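You operate a simulated robot arm through the tools that you are given. There is no shell and no other tool. Be economical: measure what you need, move in short steps, check, and stop when the job is done.

The job below is to be done with a simulated robot arm. You get a single attempt, and the scene is never put back.

Task
Fetch the grey relay from the top of the check bench and set it on top of the blue pad there. Take the grey packing block and leave it on the black small mirror on the tray table. Put the 4 mm shim from the top of the check bench on the low shelf of the yellow rack and the 5 mm shim on the top of the dark bench. Take the brown packing block on the top of the tray table and put it away on the top of the packing block table. Close the blue drawer of the kit rack. Fetch the black vice block and set it on the top of the hose bench. Put one of the white blocks from the green crate on top of the panel filter on the top of the packing block table. Any order will do. Set down upright: black vice block.

The check looks at the end state, three seconds after you hand in, the way a careful person would. Anything else that was tipped, shoved, dropped, spilled or broken makes it a failure.

Robot
A 6-joint arm with a two-finger parallel gripper on a trunk, on a base that drives. Base frame: it is fixed to the floor where the robot stands at the start and does not move with it; the origin is under the middle of the robot, x ahead of it, y to its left, z up; the surface under the hand at the start is at about z = 0.86. Units: m, degrees, N and s.
Its first joint turns from -166.0 to 166.0 degrees. Places, roughly: black vice block (7x4x7 cm) [-6.9, -8.5, 0.9]; blue drawer of the kit rack [-6.7, -8.5, 0.8]; blue pad (6x6x3 cm) [1, -0.4, 0.9]; brown packing block [3.25, 0.5, 0.75]; grey packing block [0.5, 0, 0.75]; grey relay [0.75, 0, 1]; low shelf of the yellow rack [0.2, -3, 0.3]; panel filter [-4.5, -8.5, 0.75]; shim [1, 0.5, 0.75]; small mirror on the tray table (9x17x3 cm) [0.8, -0.1, 0.9]; top of the dark bench [-1.2, 2.7, 0.9]; top of the hose bench (15x12 cm) [-2.84, -9.4, 0.88]; top of the packing block table [-4.5, -8.4, 0.8]; white block [-7, -10.25, 0.75]. Payload 3.91 kg.
Tool frame: the origin (TCP) lies between the finger pads and is the grasp point; the fingertips stand 0.03 m ahead of it; z points along the fingers, y is the line along which they close. Largest opening 0.11 m; finger width 0.02, thickness 0.01; the body of the gripper, 0.048 by 0.112 m, starts 0.055 m behind the TCP.
Orientation is told as [roll, pitch, yaw] about the base's x, y, z axes, in that order, counted from this pose: with the fingers straight down and closing along the base's y, the tool's x points along the base's -x, its y along +y and its z along -z.

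Tools
- The arm moves only by the tool nudge_tool. Its argument "increments" is a list of rows, each a list of 7 numbers: the shift along the tool's x, y, z in m, then the turn, a rotation vector about the tool's x, y, z in degrees, then the gripper command, from -1 (shut) to 1 (fully open), values between in proportion. In form: [[tx, ty, tz, rx, ry, rz, claw], ...]. A call has 1 to 8 rows; each row shifts and turns the commanded pose from where the row before left it, along the tool's axes as they then stand. Each row takes 0.2 s and may step no farther than 0.05 m and 8.6 degrees from the row before; otherwise, or with a gripper value out of range, the whole call is refused. Where a pose cannot be reached the arm comes as near as it can. A force on the tool above 40 N (or 10 N above the force at the start of the call, whichever is more), or a blocked arm, ends the call early, and 0.2 s more pass. The fingers move at their own pace (about 0.153 m/s each) and stop on an object; they squeeze with about 30 N. The grip force told is the motor's: it shows also when the fingers shut on nothing. Time passes only in rows, and 0.2 s behind the last, so rows that do not move let the fingers close. The reply holds the time, the measured pose of the TCP, the force on the tool along the base axes, the opening and the grip force, in the units named above and with some noise, with the torque about the TCP (base axes, N m) and any sound that the robot's microphone picked up.
- Cameras (640 x 400 px; columns grow to the right, rows downward): "scene" is now at [0.2109, 0.2327, 1.3512]; the picture's right is [-0.02, -1.00, 0.00], its down [-0.72, 0.01, -0.70] and it looks along [0.70, -0.01, -0.72] (base axes); focal length 228 px, centre (320, 200). "wrist" rides on the gripper at [0.072, 0.017, -0.103] in the tool frame; the picture's right is [-0.23, 0.97, 0.00], its down [-0.76, -0.18, -0.62] and it looks along [-0.61, -0.14, 0.78] (tool axes); focal length 222 px, centre (320, 200).
- grab_frame(camera): a new picture of that camera. The clock stands still meanwhile.
- steer(legs): drives the robot by 1 to 6 legs, each [ahead, turn to the left] in m and degrees, along the robot's own axes; the way and the turn of a leg run together, so that a leg with both is an arc; at most 1.5 m and 180 degrees a leg. The arm and the cameras ride along, it lands a little off, and it stops where it bumps. It gives what a move gives.
- turn_head(pan, tilt): turns the head with the scene camera to pan (to the left, within 120 degrees either way) and tilt (down, from -29 to 69), counted from straight ahead of the robot. It gives what a move gives.
- measure_at(camera, pixels): for up to 12 pixels [column, row] of the newest picture of that camera ("zoom" is the newest enlarged one), the place [x, y, z] in the base frame of the surface seen there, good to about 0.002 m. The clock stands still meanwhile.
- inspect(camera, box): a new picture of the part [left, top, right, bottom] of that camera's present view, enlarged. The clock stands still meanwhile.
- close_job(): hands the job in; it is judged then, once.

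Work in short steps. Measure before you move; look again where a grasp or a placing could have gone wrong, and mend it. You have 145 turns and 180 pictures in all, those below and enlarged ones among them. Open the gripper and draw the arm clear of the work before you hand the job in, unless the task says otherwise; then end with one line.

The tools are called as name(argument=value, ...) on one line, values as JSON. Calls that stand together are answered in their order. nudge_tool: Moves the arm, as the interface text tells. Its arguments: {"type":"object","properties":{"increments":{"type":"array"}},"required":["increments"]} The other tools are called the same way: steer (legs) drives the base; turn_head (pan, tilt) turns the head that bears the scene camera; grab_frame (camera) takes a picture; measure_at (camera, pixels) gives the place of the surface under pixels of a picture; inspect (camera, box) takes an enlarged picture of a part of a camera's view; close_job () hands the job in.

At the start:

```text
time: 0.0
position: [0.6272, -0.1232, 1.1597]
orientation: [0.1, -0.1, 0.1]
ft_force: [0.1, 0.0, -0.9]
torque: [-0.02, 0.01, 0.03]
gripper_width: 0.11
grasp_force: 0.0
robot x, y, heading: [0.0015, 0.0004, 0.3]
head pan, tilt: [-1.1, 45.9]
```

scene: 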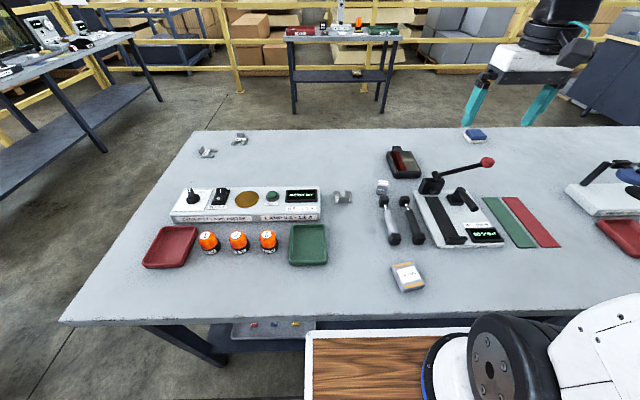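
wrist: 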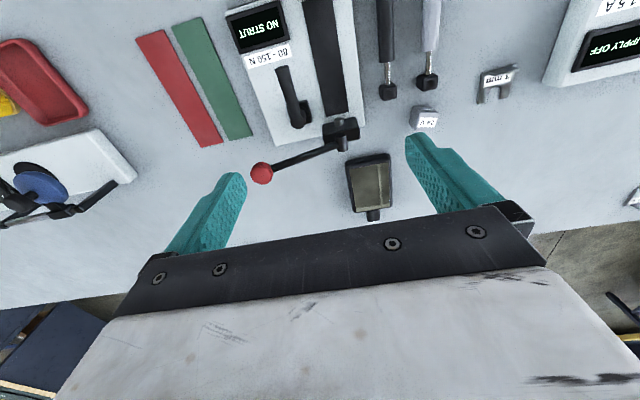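

The bench in front holds shims near (207,152), (240,138), (342,197), a small cube at (382,187) and a white/orange box at (407,275). I enlarge these to tell them apart.

inspect(camera="scene", box=[180, 120, 360, 232])

inspect(camera="scene", box=[340, 120, 520, 300])

measure_at(camera="scene", pixels=[[207, 152], [240, 138], [342, 197], [382, 185], [407, 272], [475, 132], [403, 160], [300, 150], [340, 15], [340, 40]])

```text
3.56 times, centred on (270, 176) of scene
```

zoom: 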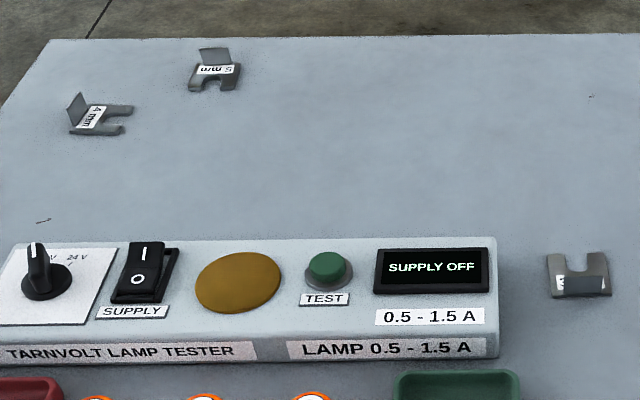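

```text
2.22 times, centred on (430, 210) of scene
```

zoom: 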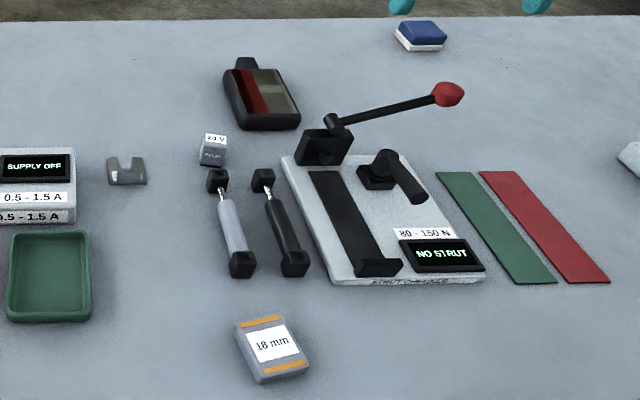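

```text
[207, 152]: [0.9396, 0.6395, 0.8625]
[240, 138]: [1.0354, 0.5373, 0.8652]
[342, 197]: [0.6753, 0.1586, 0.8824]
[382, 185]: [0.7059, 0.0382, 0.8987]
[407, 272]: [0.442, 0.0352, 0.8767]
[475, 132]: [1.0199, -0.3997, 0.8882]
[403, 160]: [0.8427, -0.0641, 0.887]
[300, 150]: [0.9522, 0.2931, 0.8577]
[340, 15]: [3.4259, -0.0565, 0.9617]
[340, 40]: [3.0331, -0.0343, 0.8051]
```

The relay is the "24 V" cube, the 4 mm and 5 mm shims are at the back left, and the 18 mm block is at the front. I check the far table at about x=3.2 and look around.

inspect(camera="scene", box=[270, 0, 420, 94])

turn_head(pan=0, tilt=15)

inspect(camera="scene", box=[220, 100, 420, 225])

grab_frame(camera="scene")

```text
4.26 times, centred on (345, 47) of scene
```

zoom: 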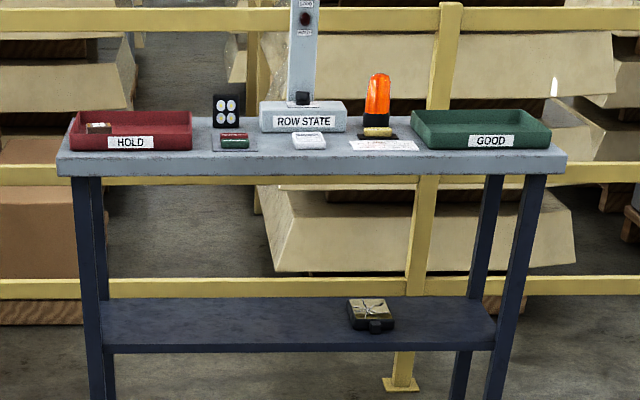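

```text
time: 1.0
position: [0.6285, -0.123, 1.1595]
orientation: [0.0, 0.0, 0.0]
ft_force: [-0.9, 0.3, 1.0]
torque: [-0.03, 0.01, 0.0]
gripper_width: 0.1098
grasp_force: 0.1
robot x, y, heading: [0.0008, -0.0004, -0.0]
head pan, tilt: [0.0, 15.0]
```

```text
3.20 times, centred on (320, 162) of scene
```

zoom: 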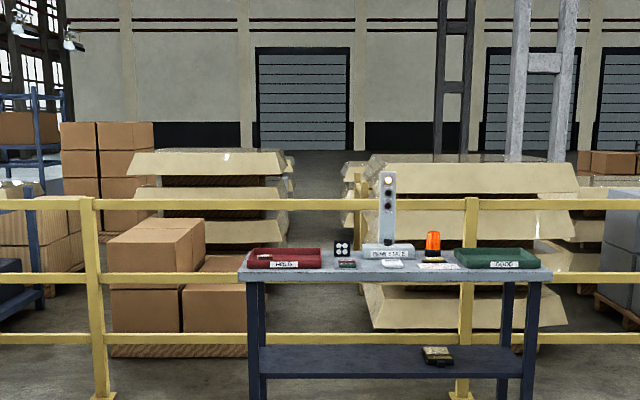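

```text
173 pictures are left
```

scene: 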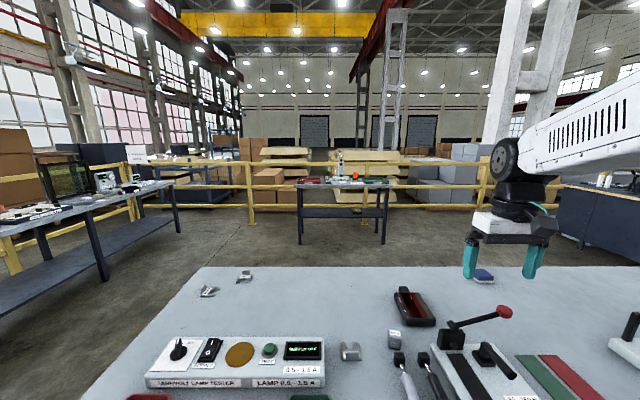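

The far table (HOLD/GOOD trays) seems to be the tray table, with a second mirror-like thing on its lower shelf. I look around to both sides before planning.

turn_head(pan=100, tilt=20)

grab_frame(camera="scene")

turn_head(pan=-90, tilt=20)

grab_frame(camera="scene")

turn_head(pan=0, tilt=46)

inspect(camera="scene", box=[340, 120, 460, 195])

```text
time: 2.7
position: [0.6272, -0.1228, 1.1573]
orientation: [0.0, -0.1, 0.0]
ft_force: [0.2, -0.4, 0.5]
torque: [-0.02, 0.01, 0.02]
gripper_width: 0.1102
grasp_force: 0.0
robot x, y, heading: [-0.0008, -0.0035, -0.4]
head pan, tilt: [100.0, 20.0]
```

```text
172 pictures are left
```

scene: 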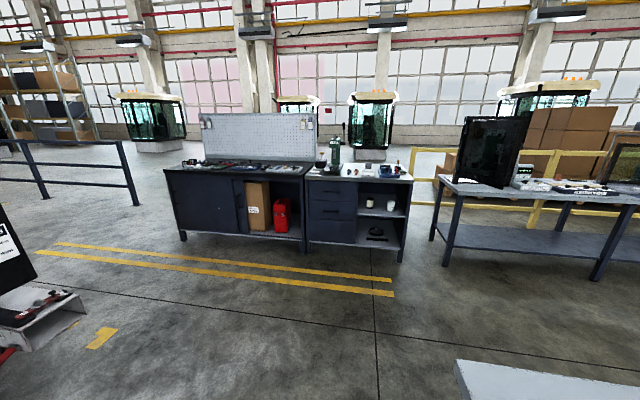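

```text
time: 5.5
position: [0.6274, -0.1227, 1.1576]
orientation: [0.0, -0.1, 0.0]
ft_force: [0.2, -0.4, 0.2]
torque: [0.03, 0.0, 0.01]
gripper_width: 0.1103
grasp_force: 0.0
robot x, y, heading: [-0.0007, -0.0025, -0.1]
head pan, tilt: [-90.0, 20.0]
```

```text
171 pictures are left
```

scene: 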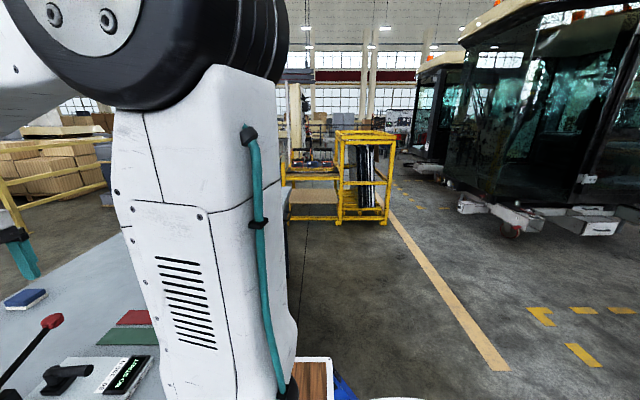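

```text
time: 7.2
position: [0.6277, -0.1234, 1.1583]
orientation: [-0.1, -0.1, 0.0]
ft_force: [-0.1, 0.3, 0.7]
torque: [0.01, -0.02, 0.01]
gripper_width: 0.1099
grasp_force: 0.0
robot x, y, heading: [0.001, -0.0008, 0.1]
head pan, tilt: [0.0, 46.0]
```

```text
5.33 times, centred on (400, 158) of scene
```

zoom: 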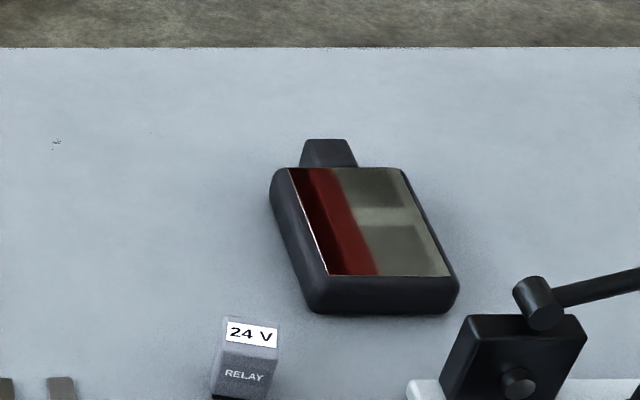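

I measure the bench edges, the mirror extents and the wooden deck, and view the front straight down.

turn_head(pan=0, tilt=69)

grab_frame(camera="scene")

measure_at(camera="scene", pixels=[[100, 200], [300, 220], [340, 260], [400, 300], [380, 130], [200, 230], [560, 190]])

```text
time: 8.0
position: [0.6266, -0.1246, 1.1587]
orientation: [0.0, 0.1, 0.0]
ft_force: [-0.3, -0.3, -0.3]
torque: [0.0, -0.01, 0.02]
gripper_width: 0.1101
grasp_force: 0.0
robot x, y, heading: [-0.0006, -0.0029, -0.1]
head pan, tilt: [0.0, 68.8]
```

```text
169 pictures are left
```

scene: 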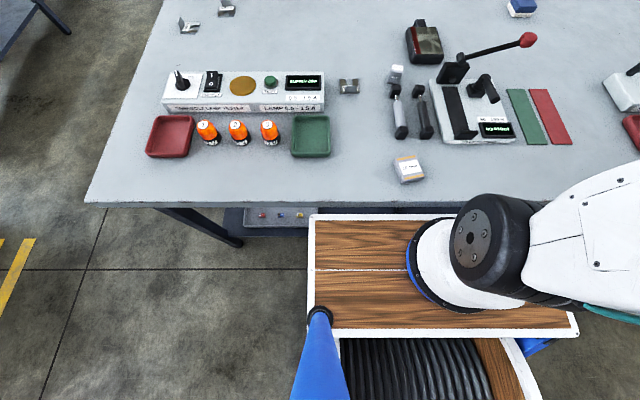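

```text
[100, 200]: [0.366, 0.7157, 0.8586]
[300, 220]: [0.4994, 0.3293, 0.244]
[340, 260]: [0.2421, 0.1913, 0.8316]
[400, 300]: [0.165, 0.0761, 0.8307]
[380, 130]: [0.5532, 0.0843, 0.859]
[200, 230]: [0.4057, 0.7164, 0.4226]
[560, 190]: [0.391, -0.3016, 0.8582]
```

I measure the arm's base ring to find the upright axis for planning the reach.

measure_at(camera="scene", pixels=[[409, 250], [425, 290], [455, 309], [425, 222], [440, 280], [480, 300], [470, 238], [600, 115], [309, 330], [578, 330], [312, 214], [521, 8]])

turn_head(pan=-60, tilt=55)

grab_frame(camera="scene")

```text
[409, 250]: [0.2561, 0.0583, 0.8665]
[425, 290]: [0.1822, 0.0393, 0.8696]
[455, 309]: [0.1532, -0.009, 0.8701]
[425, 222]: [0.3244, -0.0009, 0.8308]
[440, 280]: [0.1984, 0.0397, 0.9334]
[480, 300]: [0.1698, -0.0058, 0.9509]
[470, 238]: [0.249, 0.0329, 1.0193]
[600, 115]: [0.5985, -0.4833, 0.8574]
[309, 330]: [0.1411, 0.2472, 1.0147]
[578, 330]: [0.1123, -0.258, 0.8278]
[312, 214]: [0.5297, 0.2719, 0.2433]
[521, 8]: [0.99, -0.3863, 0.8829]
```

```text
time: 9.3
position: [0.6285, -0.1241, 1.1585]
orientation: [0.0, 0.0, 0.0]
ft_force: [-0.1, 0.0, -0.4]
torque: [-0.02, 0.02, 0.0]
gripper_width: 0.11
grasp_force: 0.1
robot x, y, heading: [-0.001, 0.0029, 0.0]
head pan, tilt: [-60.0, 55.0]
```

```text
168 pictures are left
```

scene: 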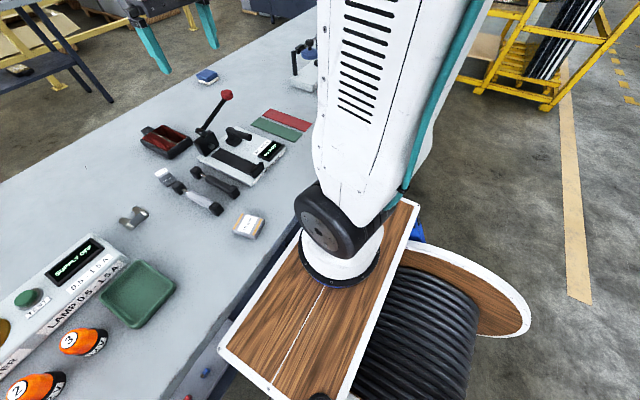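

The arm's column stands near (0.24, 0). I enlarge the relay in the wrist and scene views and measure it.

inspect(camera="wrist", box=[360, 60, 520, 160])

measure_at(camera="zoom", pixels=[[222, 190], [308, 197], [313, 245], [212, 235], [265, 210], [200, 255]])

turn_head(pan=-20, tilt=50)

inspect(camera="scene", box=[200, 80, 420, 218])

```text
4.00 times, centred on (440, 110) of wrist
```

zoom: 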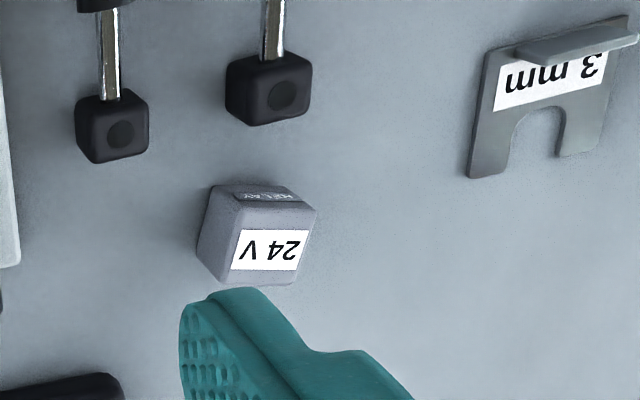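

```text
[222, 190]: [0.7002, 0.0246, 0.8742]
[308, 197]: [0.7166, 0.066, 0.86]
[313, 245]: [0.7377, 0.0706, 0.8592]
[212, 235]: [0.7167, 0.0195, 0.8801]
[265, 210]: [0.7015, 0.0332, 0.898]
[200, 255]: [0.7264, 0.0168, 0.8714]
```

```text
time: 10.4
position: [0.6275, -0.1229, 1.1592]
orientation: [0.0, 0.0, 0.0]
ft_force: [0.2, -0.2, 0.1]
torque: [0.02, 0.0, 0.01]
gripper_width: 0.1101
grasp_force: 0.0
robot x, y, heading: [0.0009, 0.0015, 0.5]
head pan, tilt: [-20.0, 50.0]
```

```text
2.90 times, centred on (310, 149) of scene
```

zoom: 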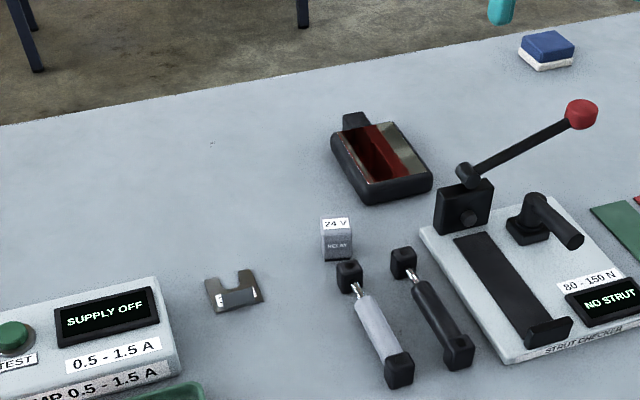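

Relay centre is about (0.715, 0.038), top at 0.898. I move above it with the fingers at about 6 cm.

nudge_tool(increments=[[-0.022, 0.04, 0, 0, 0, 0, 0.1], [-0.022, 0.04, 0, 0, 0, 0, 0.1], [-0.022, 0.04, 0, 0, 0, 0, 0.1], [-0.022, 0.04, 0, 0, 0, 0, 0.1], [0, 0, 0.03, 0, 0, 0, 0.1], [0, 0, 0.03, 0, 0, 0, 0.1], [0, 0, 0.03, 0, 0, 0, 0.1], [0, 0, 0.0, 0, 0, 0, 0.1]])

grab_frame(camera="wrist")

```text
time: 12.2
position: [0.7157, 0.0379, 1.0694]
orientation: [0.0, 0.0, 0.0]
ft_force: [0.3, -0.1, -0.9]
torque: [-0.03, -0.03, -0.01]
gripper_width: 0.0606
grasp_force: 0.2
robot x, y, heading: [0.0029, 0.0015, 0.1]
head pan, tilt: [-20.0, 50.0]
```

```text
165 pictures are left
```

wrist: 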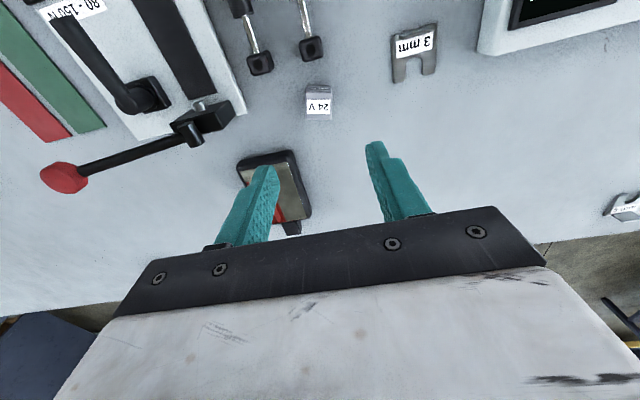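

The relay is at (319,100) in the wrist view, aligned with the fingers. I refine its place.

inspect(camera="wrist", box=[270, 60, 370, 130])

measure_at(camera="wrist", pixels=[[309, 97], [329, 97], [309, 116], [329, 116], [319, 106], [319, 90]])

```text
5.71 times, centred on (320, 95) of wrist
```

zoom: 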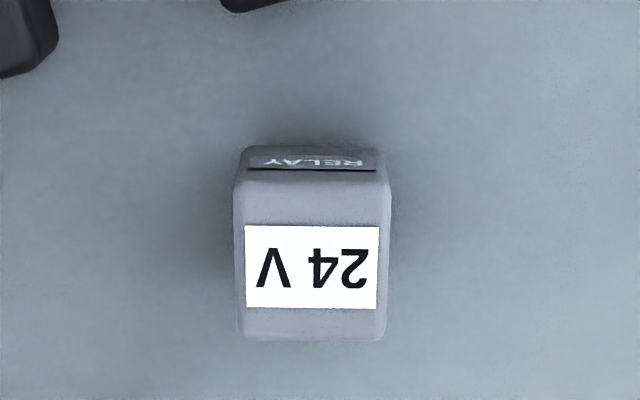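

```text
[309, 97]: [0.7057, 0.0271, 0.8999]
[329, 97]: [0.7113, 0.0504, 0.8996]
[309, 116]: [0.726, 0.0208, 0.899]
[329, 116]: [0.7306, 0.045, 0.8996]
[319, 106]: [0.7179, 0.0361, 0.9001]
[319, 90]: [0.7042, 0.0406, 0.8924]
```

The relay is turned about -13.5° with its centre at (0.718, 0.036). I turn the tool to match and go down to z≈0.893.

nudge_tool(increments=[[-0.0027, -0.0022, 0.03, 0, 0, 6.75, 0.0], [0, 0, 0.04, 0, 0, 6.75, 0.0], [0, 0, 0.04, 0, 0, 0, 0.0], [0, 0, 0.04, 0, 0, 0, 0.0], [0, 0, 0.027, 0, 0, 0, 0.0], [0, 0, 0, 0, 0, 0, -1], [0, 0, 0, 0, 0, 0, -1], [0, 0, 0, 0, 0, 0, -1]])

grab_frame(camera="wrist")

inspect(camera="scene", box=[200, 60, 440, 218])

```text
time: 14.0
position: [0.7193, 0.0336, 0.8907]
orientation: [0.0, 0.0, -13.5]
ft_force: [-0.1, -1.7, 0.6]
torque: [-0.01, -0.01, -0.03]
gripper_width: 0.0313
grasp_force: 30.3
robot x, y, heading: [-0.0014, -0.001, 0.1]
head pan, tilt: [-20.0, 50.0]
```

```text
163 pictures are left
```

wrist: 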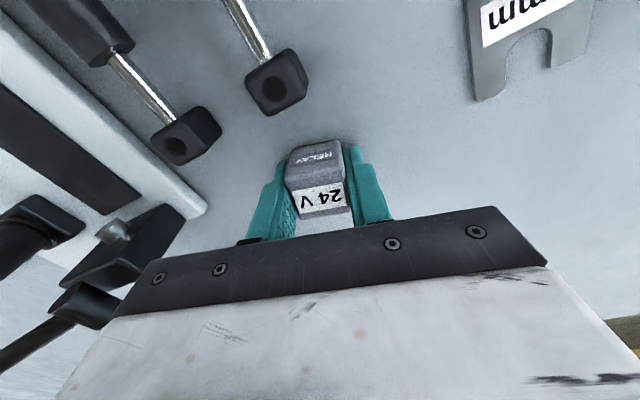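

```text
2.53 times, centred on (320, 139) of scene
```

zoom: 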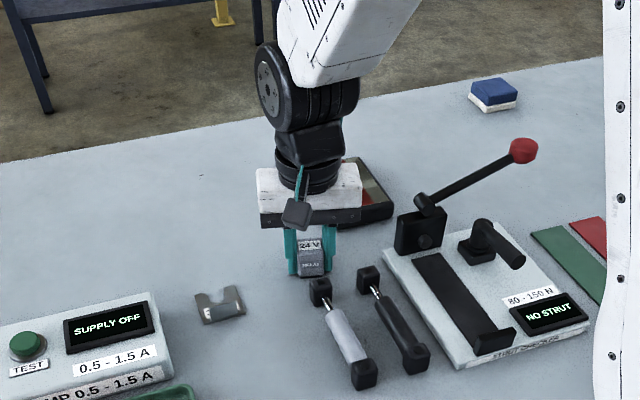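

Relay gripped (width 0.031). I measure the pad (at (490,90) in the zoom) and lift the relay.

inspect(camera="scene", box=[360, 80, 410, 110])

measure_at(camera="zoom", pixels=[[190, 160], [290, 110], [380, 160], [285, 205], [285, 150], [280, 270]])

nudge_tool(increments=[[0, 0, -0.05, 0, 0, 0, -1], [0, 0, -0.05, 0, 0, 0, -1], [0, 0, -0.05, 0, 0, 0, -1], [0, 0, 0, 0, 0, 0, -1]])

```text
12.80 times, centred on (385, 95) of scene
```

zoom: 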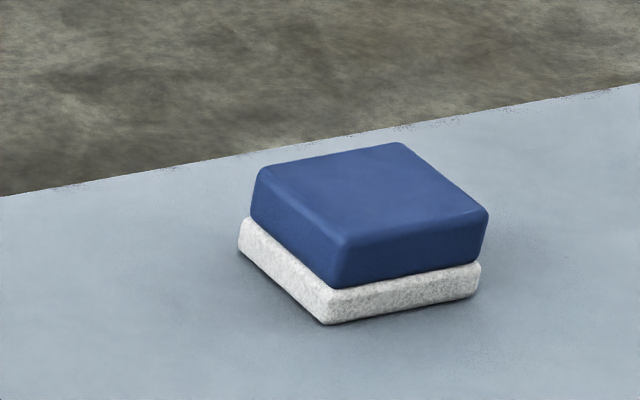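

```text
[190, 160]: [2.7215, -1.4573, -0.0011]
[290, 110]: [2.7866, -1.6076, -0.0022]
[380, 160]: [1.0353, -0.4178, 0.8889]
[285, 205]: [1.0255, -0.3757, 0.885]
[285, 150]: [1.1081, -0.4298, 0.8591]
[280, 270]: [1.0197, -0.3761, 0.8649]
```

```text
time: 15.0
position: [0.7168, 0.0339, 1.042]
orientation: [0.0, 0.0, -13.5]
ft_force: [0.4, 1.1, -0.4]
torque: [-0.03, 0.01, 0.02]
gripper_width: 0.0312
grasp_force: 29.8
robot x, y, heading: [-0.0031, 0.0001, 0.0]
head pan, tilt: [-20.0, 50.0]
```

The pad's top corners are at (265,172), (398,148), (483,212), (345,240) in that zoom; I measure them.

measure_at(camera="zoom", pixels=[[268, 174], [397, 150], [478, 211], [345, 238], [370, 193], [330, 260], [410, 265]])

```text
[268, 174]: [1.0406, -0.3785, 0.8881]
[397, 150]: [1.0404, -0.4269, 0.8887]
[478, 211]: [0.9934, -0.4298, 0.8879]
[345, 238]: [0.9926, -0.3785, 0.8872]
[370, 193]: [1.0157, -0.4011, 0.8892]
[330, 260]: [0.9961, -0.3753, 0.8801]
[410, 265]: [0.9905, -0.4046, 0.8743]
```

Pad centre is (1.017, -0.403), top 0.889. I raise, turn back to yaw 0 and travel across above everything.

nudge_tool(increments=[[0, 0, -0.04, 0, 0, -6.75, -1], [0, 0, -0.04, 0, 0, -6.75, -1], [-0.03, -0.04, 0, 0, 0, 0, -1], [-0.03, -0.04, 0, 0, 0, 0, -1], [-0.03, -0.04, 0, 0, 0, 0, -1], [-0.03, -0.04, 0, 0, 0, 0, -1], [-0.03, -0.04, 0, 0, 0, 0, -1], [-0.03, -0.04, 0, 0, 0, 0, -1]])

nudge_tool(increments=[[-0.03, -0.04, 0, 0, 0, 0, -1], [-0.03, -0.04, 0, 0, 0, 0, -1], [-0.03, -0.04, 0, 0, 0, 0, -1], [-0.03, -0.04, 0, 0, 0, 0, -1], [0, -0.037, 0, 0, 0, 0, -1], [0, 0, 0, 0, 0, 0, -1]])

grab_frame(camera="scene")

```text
time: 16.8
position: [0.8984, -0.2055, 1.123]
orientation: [0.0, 0.0, 0.0]
ft_force: [-0.4, 0.1, 0.2]
torque: [-0.08, 0.02, -0.03]
gripper_width: 0.0312
grasp_force: 30.6
robot x, y, heading: [0.0004, -0.0031, 0.1]
head pan, tilt: [-20.0, 50.0]
```

```text
time: 18.2
position: [0.9712, -0.3695, 1.1089]
orientation: [0.1, 0.0, -0.1]
ft_force: [-0.2, -0.4, -0.5]
torque: [-0.04, 0.0, -0.01]
gripper_width: 0.0314
grasp_force: 30.1
out of reach, approached as far as the arm can: row 4, 5
robot x, y, heading: [-0.0007, 0.0006, -0.2]
head pan, tilt: [-20.0, 50.0]
```

```text
160 pictures are left
```

scene: 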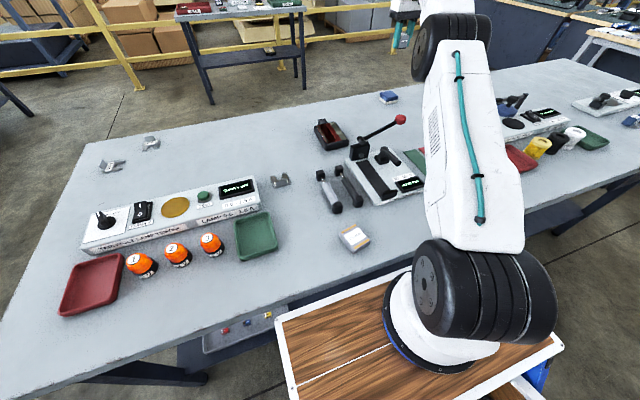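

The arm stopped short at this height; lower down it should reach farther. I lower 10 cm (clear of the lever) and see.

nudge_tool(increments=[[0, 0, 0.05, 0, 0, 0, -1], [0, 0, 0.05, 0, 0, 0, -1], [0, 0, 0, 0, 0, 0, -1]])

```text
time: 19.0
position: [0.9713, -0.3698, 1.0087]
orientation: [0.1, -0.1, 0.0]
ft_force: [-0.7, 0.3, -0.3]
torque: [0.0, -0.02, -0.01]
gripper_width: 0.0311
grasp_force: 30.0
robot x, y, heading: [0.0005, 0.0025, -0.0]
head pan, tilt: [-20.0, 50.0]
```

The commanded pose follows the real one. Now I go out the remaining 0.046/0.033 m.

nudge_tool(increments=[[-0.023, -0.0167, 0, 0, 0, 0, -1], [-0.023, -0.0167, 0, 0, 0, 0, -1], [0, 0, 0, 0, 0, 0, -1]])

grab_frame(camera="wrist")

```text
time: 19.8
position: [0.9966, -0.392, 1.0029]
orientation: [0.0, 0.0, 0.0]
ft_force: [-0.3, 0.6, -1.7]
torque: [-0.03, 0.0, -0.05]
gripper_width: 0.0313
grasp_force: 30.0
out of reach, approached as far as the arm can: row 2
robot x, y, heading: [-0.0002, 0.0006, -0.0]
head pan, tilt: [-20.0, 50.0]
```

```text
159 pictures are left
```

wrist: 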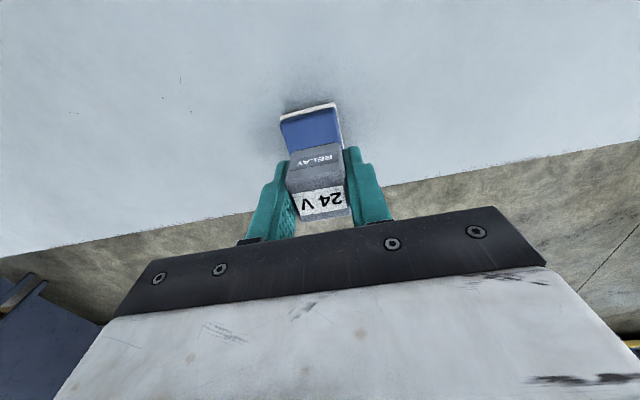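

Short by 2 cm; I lower to about 0.955 and extend again.

nudge_tool(increments=[[0, 0, 0.045, 0, 0, 0, -1], [-0.0205, -0.011, 0, 0, 0, 0, -1], [0, 0, 0, 0, 0, 0, -1]])

```text
time: 20.6
position: [1.0029, -0.3972, 0.9574]
orientation: [0.0, 0.0, -0.1]
ft_force: [-0.1, 0.4, -0.8]
torque: [-0.02, 0.02, 0.04]
gripper_width: 0.0311
grasp_force: 30.2
out of reach, approached as far as the arm can: row 2
robot x, y, heading: [0.0005, 0.0008, 0.0]
head pan, tilt: [-20.0, 50.0]
```

About 14 mm short. There is about 1.5 cm between deck and bench edge, so I drive ahead 0.013 m.

steer(legs=[[0.013, 0]])

```text
time: 21.4
position: [1.0162, -0.3976, 0.9579]
orientation: [0.1, 0.1, 0.0]
ft_force: [0.1, 0.4, -0.6]
torque: [0.04, 0.02, -0.02]
gripper_width: 0.0311
grasp_force: 30.2
robot x, y, heading: [0.0146, -0.0034, 0.1]
head pan, tilt: [-20.0, 50.0]
```

Now over the pad within 5 mm. I lower to 0.923, then release slowly.

nudge_tool(increments=[[0, -0.003, 0.02, 0, 0, 0, -1], [0, 0, 0.0135, 0, 0, 0, -1], [0, 0, 0, 0, 0, 0, -1]])

inspect(camera="scene", box=[350, 60, 430, 110])

```text
time: 22.2
position: [1.0165, -0.3992, 0.9251]
orientation: [-0.1, 0.0, 0.0]
ft_force: [-0.3, -0.4, -0.1]
torque: [0.0, 0.05, 0.03]
gripper_width: 0.0314
grasp_force: 29.8
robot x, y, heading: [0.0142, -0.0007, -0.1]
head pan, tilt: [-20.0, 50.0]
```

```text
8.00 times, centred on (390, 85) of scene
```

zoom: 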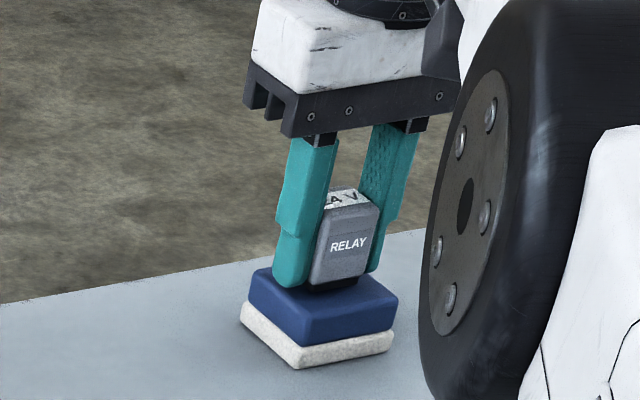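

Relay is just above the pad. I lower 2 mm more, open, and withdraw up.

nudge_tool(increments=[[0, 0, 0.002, 0, 0, 0, -1], [0, 0, 0, 0, 0, 0, -0.2], [0, 0, 0, 0, 0, 0, -0.1], [0, 0, -0.03, 0, 0, 0, 0.0], [0, 0, -0.05, 0, 0, 0, 0.0], [0.04, 0.03, -0.04, 0, 0, 0, 0.0], [0.04, 0.03, -0.04, 0, 0, 0, 0.0]])

inspect(camera="scene", box=[350, 60, 430, 110])

```text
refused: row 6 steps farther than a row can; nothing moved
```

```text
8.00 times, centred on (390, 85) of scene
```

zoom: 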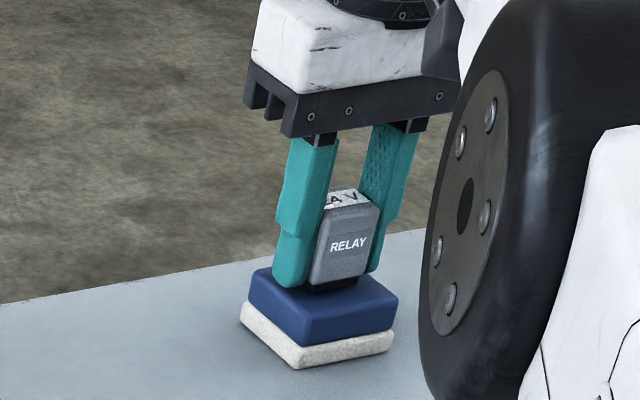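

Refused for step size; I repeat with shorter steps.

nudge_tool(increments=[[0, 0, 0.002, 0, 0, 0, -1], [0, 0, 0, 0, 0, 0, -0.2], [0, 0, 0, 0, 0, 0, -0.1], [0, 0, -0.03, 0, 0, 0, 0.0], [0, 0, -0.045, 0, 0, 0, 0.0], [0.025, 0.01, -0.04, 0, 0, 0, 0.0], [0.025, 0.01, -0.04, 0, 0, 0, 0.0]])

inspect(camera="scene", box=[350, 60, 430, 110])

```text
time: 23.8
position: [0.9584, -0.3744, 1.0789]
orientation: [0.1, 0.3, 0.0]
ft_force: [1.0, -0.3, -0.9]
torque: [0.03, 0.03, -0.02]
gripper_width: 0.0551
grasp_force: 0.1
out of reach, approached as far as the arm can: row 5
robot x, y, heading: [0.0127, 0.0003, 0.1]
head pan, tilt: [-20.0, 50.0]
```

```text
8.00 times, centred on (390, 85) of scene
```

zoom: 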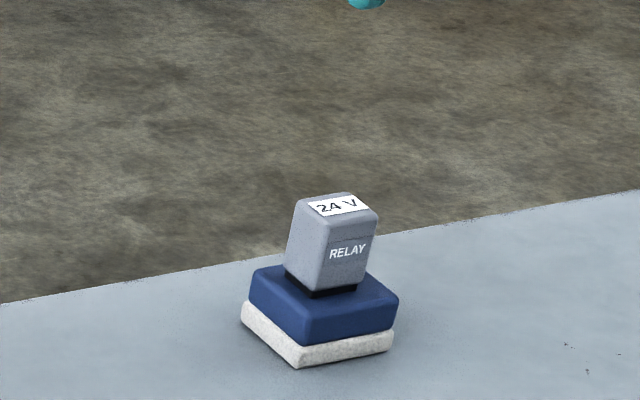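

Relay stands on the pad. I retract the arm to the carry pose, then drive to stand in front of the shims (y≈0.57).

nudge_tool(increments=[[0.02, 0.02, -0.04, 0, 0, 0, 0.0], [0.03, 0.03, -0.02, 0, 0, 0, 0.0], [0.035, 0.03, 0, 0, 0, 0, 0.0], [0.035, 0.03, 0, 0, 0, 0, 0], [0.04, 0.03, 0, 0, 0, 0, 0], [0.04, 0.03, 0, 0, 0, 0, 0], [0.04, 0.03, 0, 0, 0, 0, 0], [0.04, 0.03, 0, 0, 0, 0, 0]])

steer(legs=[[-0.4, 0], [0, 90], [0.57, 0], [0, -90], [0.38, 0]])

turn_head(pan=0, tilt=45)

grab_frame(camera="scene")

```text
time: 25.6
position: [0.6781, -0.1463, 1.1384]
orientation: [0.0, 0.0, -0.1]
ft_force: [1.3, -0.8, 0.2]
torque: [0.07, 0.05, 0.0]
gripper_width: 0.0548
grasp_force: 0.0
robot x, y, heading: [0.0119, -0.0013, -0.1]
head pan, tilt: [-20.0, 50.0]
```

```text
time: 40.6
position: [0.6513, 0.4609, 1.1394]
orientation: [-0.1, 0.0, 1.8]
ft_force: [-0.6, -0.4, 0.6]
torque: [-0.01, 0.01, 0.0]
gripper_width: 0.055
grasp_force: 0.0
robot x, y, heading: [-0.016, 0.5857, 2.0]
head pan, tilt: [-20.0, 50.0]
```

```text
time: 41.4
position: [0.6522, 0.4609, 1.1395]
orientation: [0.0, 0.0, 1.8]
ft_force: [0.0, -0.1, -0.4]
torque: [-0.01, -0.02, 0.02]
gripper_width: 0.055
grasp_force: 0.0
robot x, y, heading: [-0.0177, 0.5857, 1.9]
head pan, tilt: [0.0, 45.0]
```

```text
155 pictures are left
```

scene: 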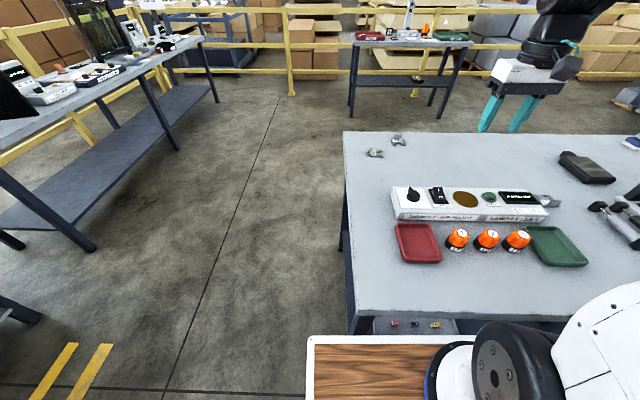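

Shims are now at (376,153) and (398,141). I enlarge and measure them.

inspect(camera="scene", box=[350, 125, 414, 165])

measure_at(camera="zoom", pixels=[[480, 110], [480, 160], [480, 200], [250, 270], [300, 310], [240, 260]])

```text
10.00 times, centred on (382, 145) of scene
```

zoom: 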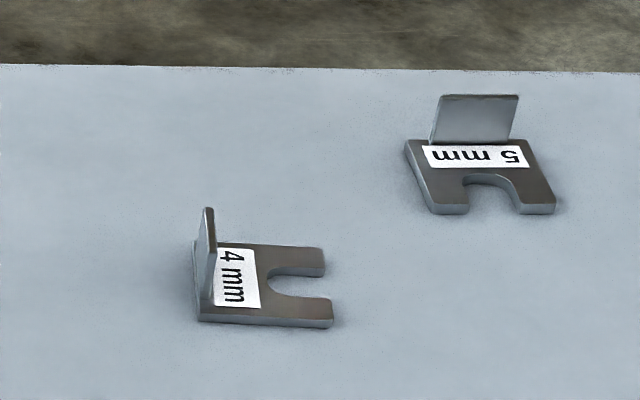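

```text
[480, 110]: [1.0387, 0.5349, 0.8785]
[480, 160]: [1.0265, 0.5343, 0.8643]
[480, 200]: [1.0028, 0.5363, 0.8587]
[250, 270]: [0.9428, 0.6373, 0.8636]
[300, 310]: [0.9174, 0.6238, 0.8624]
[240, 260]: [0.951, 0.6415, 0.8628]
```

I measure the tabs' top edges for both shims.

measure_at(camera="zoom", pixels=[[446, 97], [514, 97], [480, 98], [440, 135], [505, 135], [207, 210], [213, 225], [211, 285], [203, 270], [197, 320], [333, 318], [208, 240]])

```text
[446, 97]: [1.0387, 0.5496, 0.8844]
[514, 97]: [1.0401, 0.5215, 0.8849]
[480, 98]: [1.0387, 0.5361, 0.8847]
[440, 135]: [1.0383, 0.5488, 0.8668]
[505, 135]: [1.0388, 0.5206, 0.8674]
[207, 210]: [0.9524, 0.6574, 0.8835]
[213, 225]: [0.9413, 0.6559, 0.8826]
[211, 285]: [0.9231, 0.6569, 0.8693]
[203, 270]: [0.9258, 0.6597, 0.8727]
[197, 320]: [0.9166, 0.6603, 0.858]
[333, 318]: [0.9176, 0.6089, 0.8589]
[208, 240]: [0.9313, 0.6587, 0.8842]
```

5 mm shim's tab: centre (1.040, 0.535), top 0.885, faces along x. I turn the tool to yaw 90 so that the fingers close along x.

nudge_tool(increments=[[0, 0, 0, 0, 0, -8.02, -0.3], [0, 0, 0, 0, 0, -8.02, -0.3], [0, 0, 0, 0, 0, -8.02, -0.3], [0, 0, 0, 0, 0, -8.02, -0.3], [0, 0, 0, 0, 0, -8.02, -0.3], [0, 0, 0, 0, 0, -8.02, -0.3], [0, 0, 0, 0, 0, -8.02, -0.3], [0, 0, 0, 0, 0, -8.02, -0.3]])

nudge_tool(increments=[[0, 0, 0, 0, 0, -8.02, -0.3], [0, 0, 0, 0, 0, -8.02, -0.3], [0, 0, 0, 0, 0, -8.02, -0.3], [-0.018, -0.045, 0, 0, 0, 0, -0.3], [-0.018, -0.045, 0, 0, 0, 0, -0.3], [-0.018, -0.045, 0, 0, 0, 0, -0.3], [-0.018, -0.045, 0.01, 0, 0, 0, -0.3], [0, -0.045, 0.02, 0, 0, 0, -0.3]])

nudge_tool(increments=[[0, -0.04, 0.03, 0, 0, 0, -0.3], [0, -0.04, 0.03, 0, 0, 0, -0.3], [0, -0.04, 0.03, 0, 0, 0, -0.3], [0, -0.04, 0.02, 0, 0, 0, -0.3], [0, 0, 0, 0, 0, 0, -0.3]])

grab_frame(camera="wrist")

```text
time: 43.2
position: [0.6531, 0.4614, 1.139]
orientation: [0.0, 0.0, 66.0]
ft_force: [-0.8, 0.7, -0.9]
torque: [0.0, -0.03, -0.01]
gripper_width: 0.0385
grasp_force: 0.3
robot x, y, heading: [-0.0163, 0.5887, 1.8]
head pan, tilt: [0.0, 45.0]
```

```text
time: 45.0
position: [0.8785, 0.5322, 1.1115]
orientation: [-0.1, 0.1, 90.0]
ft_force: [-0.2, 0.2, 0.2]
torque: [0.03, -0.03, 0.0]
gripper_width: 0.0385
grasp_force: 0.0
robot x, y, heading: [-0.0157, 0.588, 2.1]
head pan, tilt: [0.0, 45.0]
```

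```text
time: 46.2
position: [1.0391, 0.5316, 0.9996]
orientation: [0.0, 0.0, 90.0]
ft_force: [-0.2, -0.2, -0.2]
torque: [0.01, -0.01, -0.01]
gripper_width: 0.0385
grasp_force: 0.1
robot x, y, heading: [-0.0188, 0.5867, 1.9]
head pan, tilt: [0.0, 45.0]
```

```text
153 pictures are left
```

wrist: 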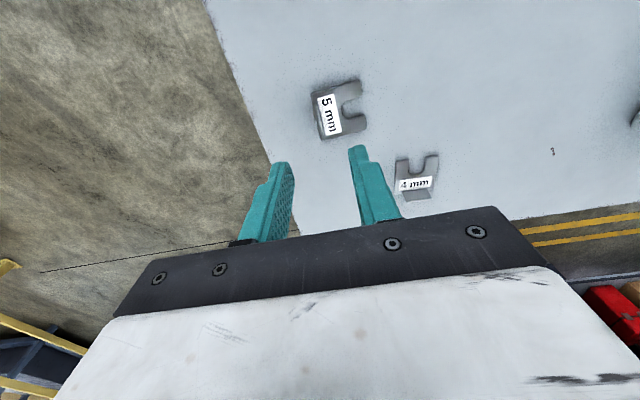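

The arm reaches. I check the tab's exact line from the wrist view.

inspect(camera="wrist", box=[290, 70, 386, 150])

```text
5.00 times, centred on (338, 110) of wrist
```

zoom: 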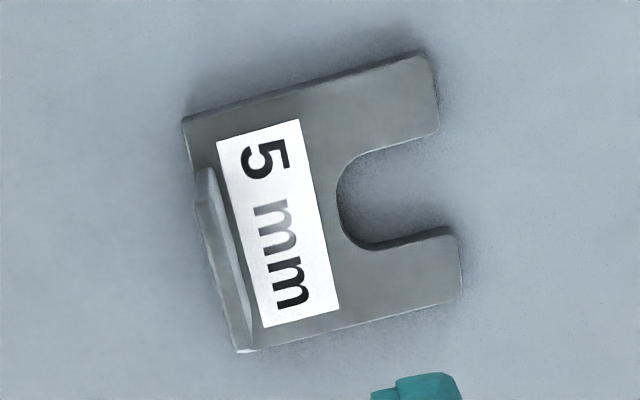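

measure_at(camera="zoom", pixels=[[203, 180], [240, 345], [203, 200], [222, 260], [218, 240], [232, 310], [185, 125], [350, 290]])

```text
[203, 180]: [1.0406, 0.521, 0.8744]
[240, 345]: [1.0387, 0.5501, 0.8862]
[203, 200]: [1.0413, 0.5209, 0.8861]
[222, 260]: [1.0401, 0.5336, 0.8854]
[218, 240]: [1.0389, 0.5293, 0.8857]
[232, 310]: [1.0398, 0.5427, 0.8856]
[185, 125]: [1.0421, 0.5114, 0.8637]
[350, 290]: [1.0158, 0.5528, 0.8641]
```

Tab centre (1.040, 0.5355), turned about +4°. I go down to TCP z=0.898 and close.

nudge_tool(increments=[[-0.004, -0.001, 0.035, 0, 0, -4, -0.3], [0, 0, 0.035, 0, 0, 0, -0.3], [0, 0, 0.031, 0, 0, 0, -0.3], [0, 0, 0, 0, 0, 0, -0.5], [0, 0, 0, 0, 0, 0, -0.8], [0, 0, 0, 0, 0, 0, -1], [0, 0, 0, 0, 0, 0, -1]])

grab_frame(camera="wrist")

```text
time: 47.8
position: [1.0389, 0.5357, 0.8996]
orientation: [0.0, 0.0, 94.0]
ft_force: [-0.6, -0.4, -0.2]
torque: [0.02, -0.03, 0.01]
gripper_width: 0.0033
grasp_force: 30.3
robot x, y, heading: [-0.0177, 0.5861, 1.7]
head pan, tilt: [0.0, 45.0]
```

```text
151 pictures are left
```

wrist: 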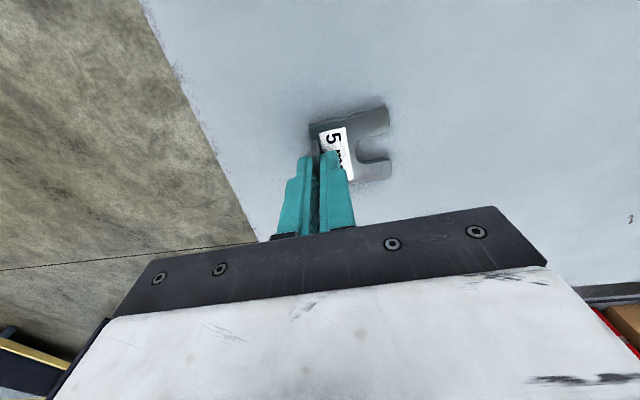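

Gripped the tab (0.0033 wide). I lift, draw back, and look left toward the dark bench.

nudge_tool(increments=[[0, 0, -0.04, 0, 0, 0, -1], [0, 0, -0.04, 0, 0, 0, -1], [0, 0.025, -0.04, 0, 0, 0, -1], [0, 0.045, -0.02, 0, 0, 0, -1], [0, 0.045, -0.02, 0, 0, 0, -1], [0, 0.05, -0.0, 0, 0, 0, -1], [0, 0.05, -0.0, 0, 0, 0, -1], [0, 0.05, 0, 0, 0, 0, -1]])

turn_head(pan=110, tilt=25)

grab_frame(camera="scene")

grab_frame(camera="wrist")

```text
time: 49.6
position: [0.7733, 0.5185, 1.0567]
orientation: [0.0, 0.0, 94.1]
ft_force: [0.6, 0.3, -1.7]
torque: [0.0, -0.02, -0.02]
gripper_width: 0.0031
grasp_force: 30.1
robot x, y, heading: [-0.0188, 0.5855, 1.9]
head pan, tilt: [0.0, 45.0]
```

```text
time: 51.5
position: [0.7742, 0.5187, 1.058]
orientation: [0.0, 0.0, 94.0]
ft_force: [0.5, -0.7, -1.5]
torque: [0.0, -0.02, -0.03]
gripper_width: 0.0032
grasp_force: 30.0
robot x, y, heading: [-0.0187, 0.5853, 2.0]
head pan, tilt: [110.0, 25.0]
```

```text
150 pictures are left
```

scene: 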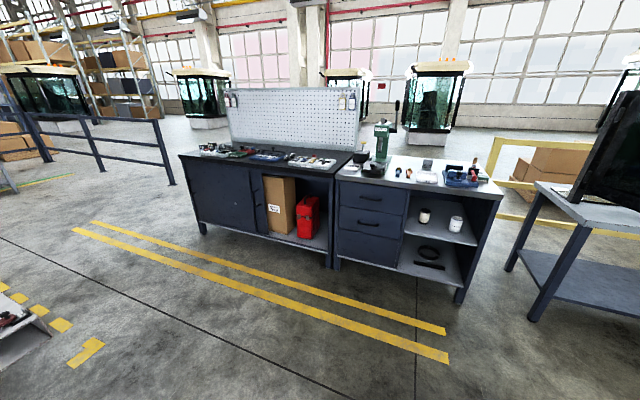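

```text
149 pictures are left
```

wrist: 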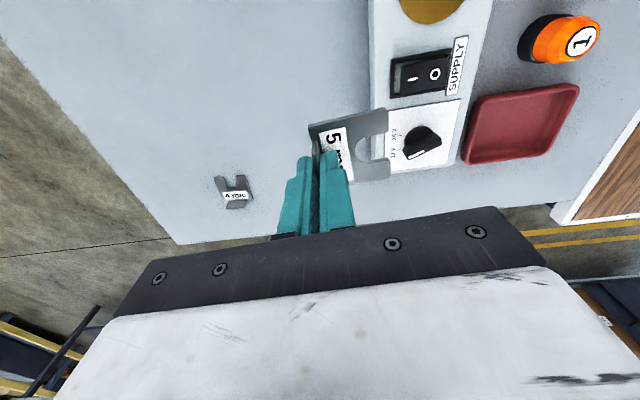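

I measure the two dark benches' top edges to plan where to stop.

measure_at(camera="scene", pixels=[[182, 156], [250, 168], [330, 176], [340, 153], [480, 197], [330, 145], [440, 445], [275, 155]])

inspect(camera="scene", box=[170, 80, 370, 205])

```text
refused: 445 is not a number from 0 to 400
```

```text
3.20 times, centred on (270, 142) of scene
```

zoom: 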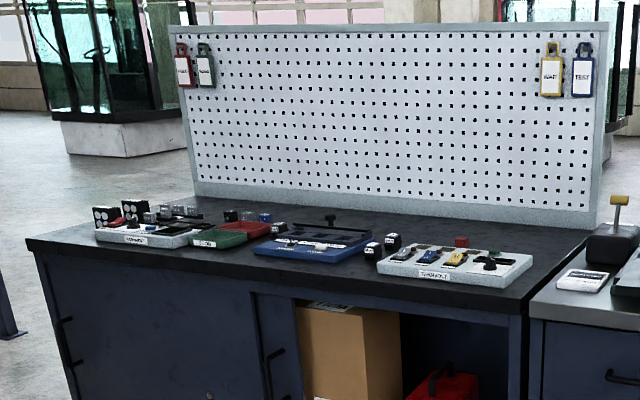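

measure_at(camera="zoom", pixels=[[30, 243], [240, 268], [500, 305], [520, 290], [400, 283], [180, 253], [330, 268], [540, 225], [560, 300], [590, 320]])

```text
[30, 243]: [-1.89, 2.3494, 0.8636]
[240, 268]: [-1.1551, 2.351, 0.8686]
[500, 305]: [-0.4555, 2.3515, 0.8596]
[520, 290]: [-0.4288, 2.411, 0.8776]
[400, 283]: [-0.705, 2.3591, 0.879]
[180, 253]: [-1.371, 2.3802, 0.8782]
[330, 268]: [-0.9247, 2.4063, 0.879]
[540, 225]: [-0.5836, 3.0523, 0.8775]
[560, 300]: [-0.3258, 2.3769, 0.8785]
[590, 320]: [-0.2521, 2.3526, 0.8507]
```

The dark bench spans x -1.95…-0.4, y 2.35…3.07, top 0.878. I raise the arm, drive in front of it (x≈-0.62) and look.

nudge_tool(increments=[[0, 0.03, -0.04, 0, 0, 0, -1], [0, 0.03, -0.04, 0, 0, 0, -1], [0, 0.0, -0.03, 0, 0, 0, -1]])

steer(legs=[[-0.6, 0], [0, 88], [1.2, 0]])

turn_head(pan=0, tilt=45)

grab_frame(camera="scene")

```text
time: 52.3
position: [0.7136, 0.5155, 1.168]
orientation: [0.0, 0.0, 94.1]
ft_force: [0.5, -0.9, -0.1]
torque: [-0.01, -0.02, 0.02]
gripper_width: 0.0032
grasp_force: 30.2
robot x, y, heading: [-0.0168, 0.5875, 1.7]
head pan, tilt: [110.0, 25.0]
```

```text
time: 65.0
position: [-0.4803, 2.4885, 1.1688]
orientation: [0.0, 0.0, -178.8]
ft_force: [0.1, 0.6, -1.1]
torque: [0.03, -0.01, 0.03]
gripper_width: 0.0032
grasp_force: 29.8
robot x, y, heading: [-0.5864, 1.7635, 89.1]
head pan, tilt: [110.0, 25.0]
```

```text
time: 66.9
position: [-0.4803, 2.4887, 1.1688]
orientation: [0.0, 0.0, -178.7]
ft_force: [-0.2, -1.3, -1.6]
torque: [0.0, 0.02, -0.02]
gripper_width: 0.0031
grasp_force: 29.6
robot x, y, heading: [-0.5881, 1.7615, 89.1]
head pan, tilt: [0.0, 45.0]
```

```text
147 pictures are left
```

scene: 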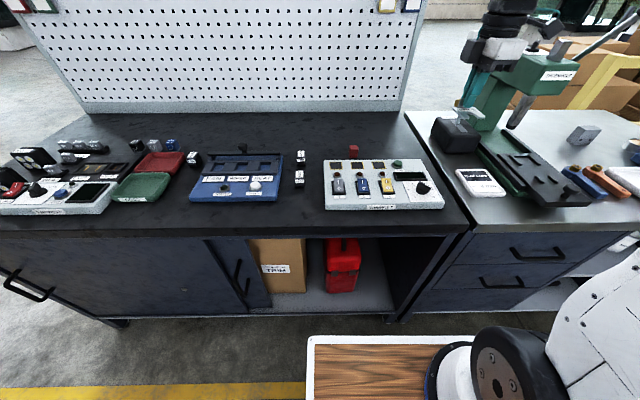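

There's a clear space behind the tester, around (310,128). I measure it and neighbouring items.

measure_at(camera="scene", pixels=[[310, 128], [300, 150], [353, 145], [380, 135], [250, 150], [320, 112], [400, 112], [325, 180], [384, 160]])

```text
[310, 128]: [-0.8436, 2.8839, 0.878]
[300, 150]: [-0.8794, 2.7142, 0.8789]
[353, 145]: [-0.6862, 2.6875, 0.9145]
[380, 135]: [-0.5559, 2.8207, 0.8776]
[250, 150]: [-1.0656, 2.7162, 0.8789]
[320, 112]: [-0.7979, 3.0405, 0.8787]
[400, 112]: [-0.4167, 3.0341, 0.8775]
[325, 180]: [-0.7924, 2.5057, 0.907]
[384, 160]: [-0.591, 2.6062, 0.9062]
```

I'll place at about (-0.63, 2.89). I drive 0.13 m closer and move over it.

steer(legs=[[0.13, 0]])

nudge_tool(increments=[[-0.02, -0.045, 0, 0, 0, 0, -1], [-0.02, -0.045, 0, 0, 0, 0, -1], [-0.02, -0.045, 0, 0, 0, 0, -1], [-0.03, -0.04, 0, 0, 0, 0, -1], [-0.03, -0.04, 0, 0, 0, 0, -1], [-0.03, -0.04, 0, 0, 0, 0, -1], [0, -0.02, 0.04, 0, 0, 0, -1], [0, 0, 0.03, 0, 0, 0, -1]])

grab_frame(camera="scene")

```text
time: 68.2
position: [-0.4774, 2.6187, 1.1693]
orientation: [0.0, 0.1, -178.8]
ft_force: [-0.2, -0.6, -1.3]
torque: [0.04, 0.01, 0.01]
gripper_width: 0.0032
grasp_force: 30.1
robot x, y, heading: [-0.5821, 1.8917, 89.0]
head pan, tilt: [0.0, 45.0]
```

```text
time: 70.0
position: [-0.6336, 2.8911, 1.0991]
orientation: [0.0, 0.0, -178.9]
ft_force: [-0.6, 0.0, -0.1]
torque: [0.01, 0.0, -0.03]
gripper_width: 0.003
grasp_force: 29.9
robot x, y, heading: [-0.5851, 1.8923, 88.8]
head pan, tilt: [0.0, 45.0]
```

```text
146 pictures are left
```

scene: 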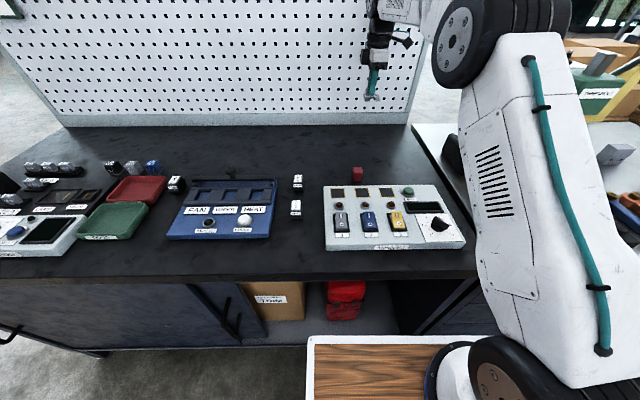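

Clear below. I lower to just above the bench (TCP 0.922).

nudge_tool(increments=[[0, 0, 0.045, 0, 0, 0, -1], [0, 0, 0.045, 0, 0, 0, -1], [0, 0, 0.045, 0, 0, 0, -1], [0, 0, 0.04, 0, 0, 0, -1], [0, 0, 0, 0, 0, 0, -1]])

inspect(camera="scene", box=[320, 80, 440, 155])

```text
time: 71.2
position: [-0.6315, 2.892, 0.9241]
orientation: [0.0, 0.0, -178.9]
ft_force: [-0.8, -0.7, 0.2]
torque: [0.01, -0.03, 0.02]
gripper_width: 0.0034
grasp_force: 30.0
robot x, y, heading: [-0.5843, 1.8933, 88.9]
head pan, tilt: [0.0, 45.0]
```

```text
5.33 times, centred on (380, 118) of scene
```

zoom: 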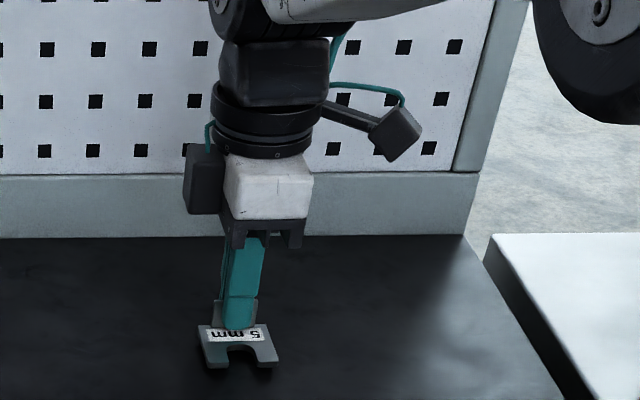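

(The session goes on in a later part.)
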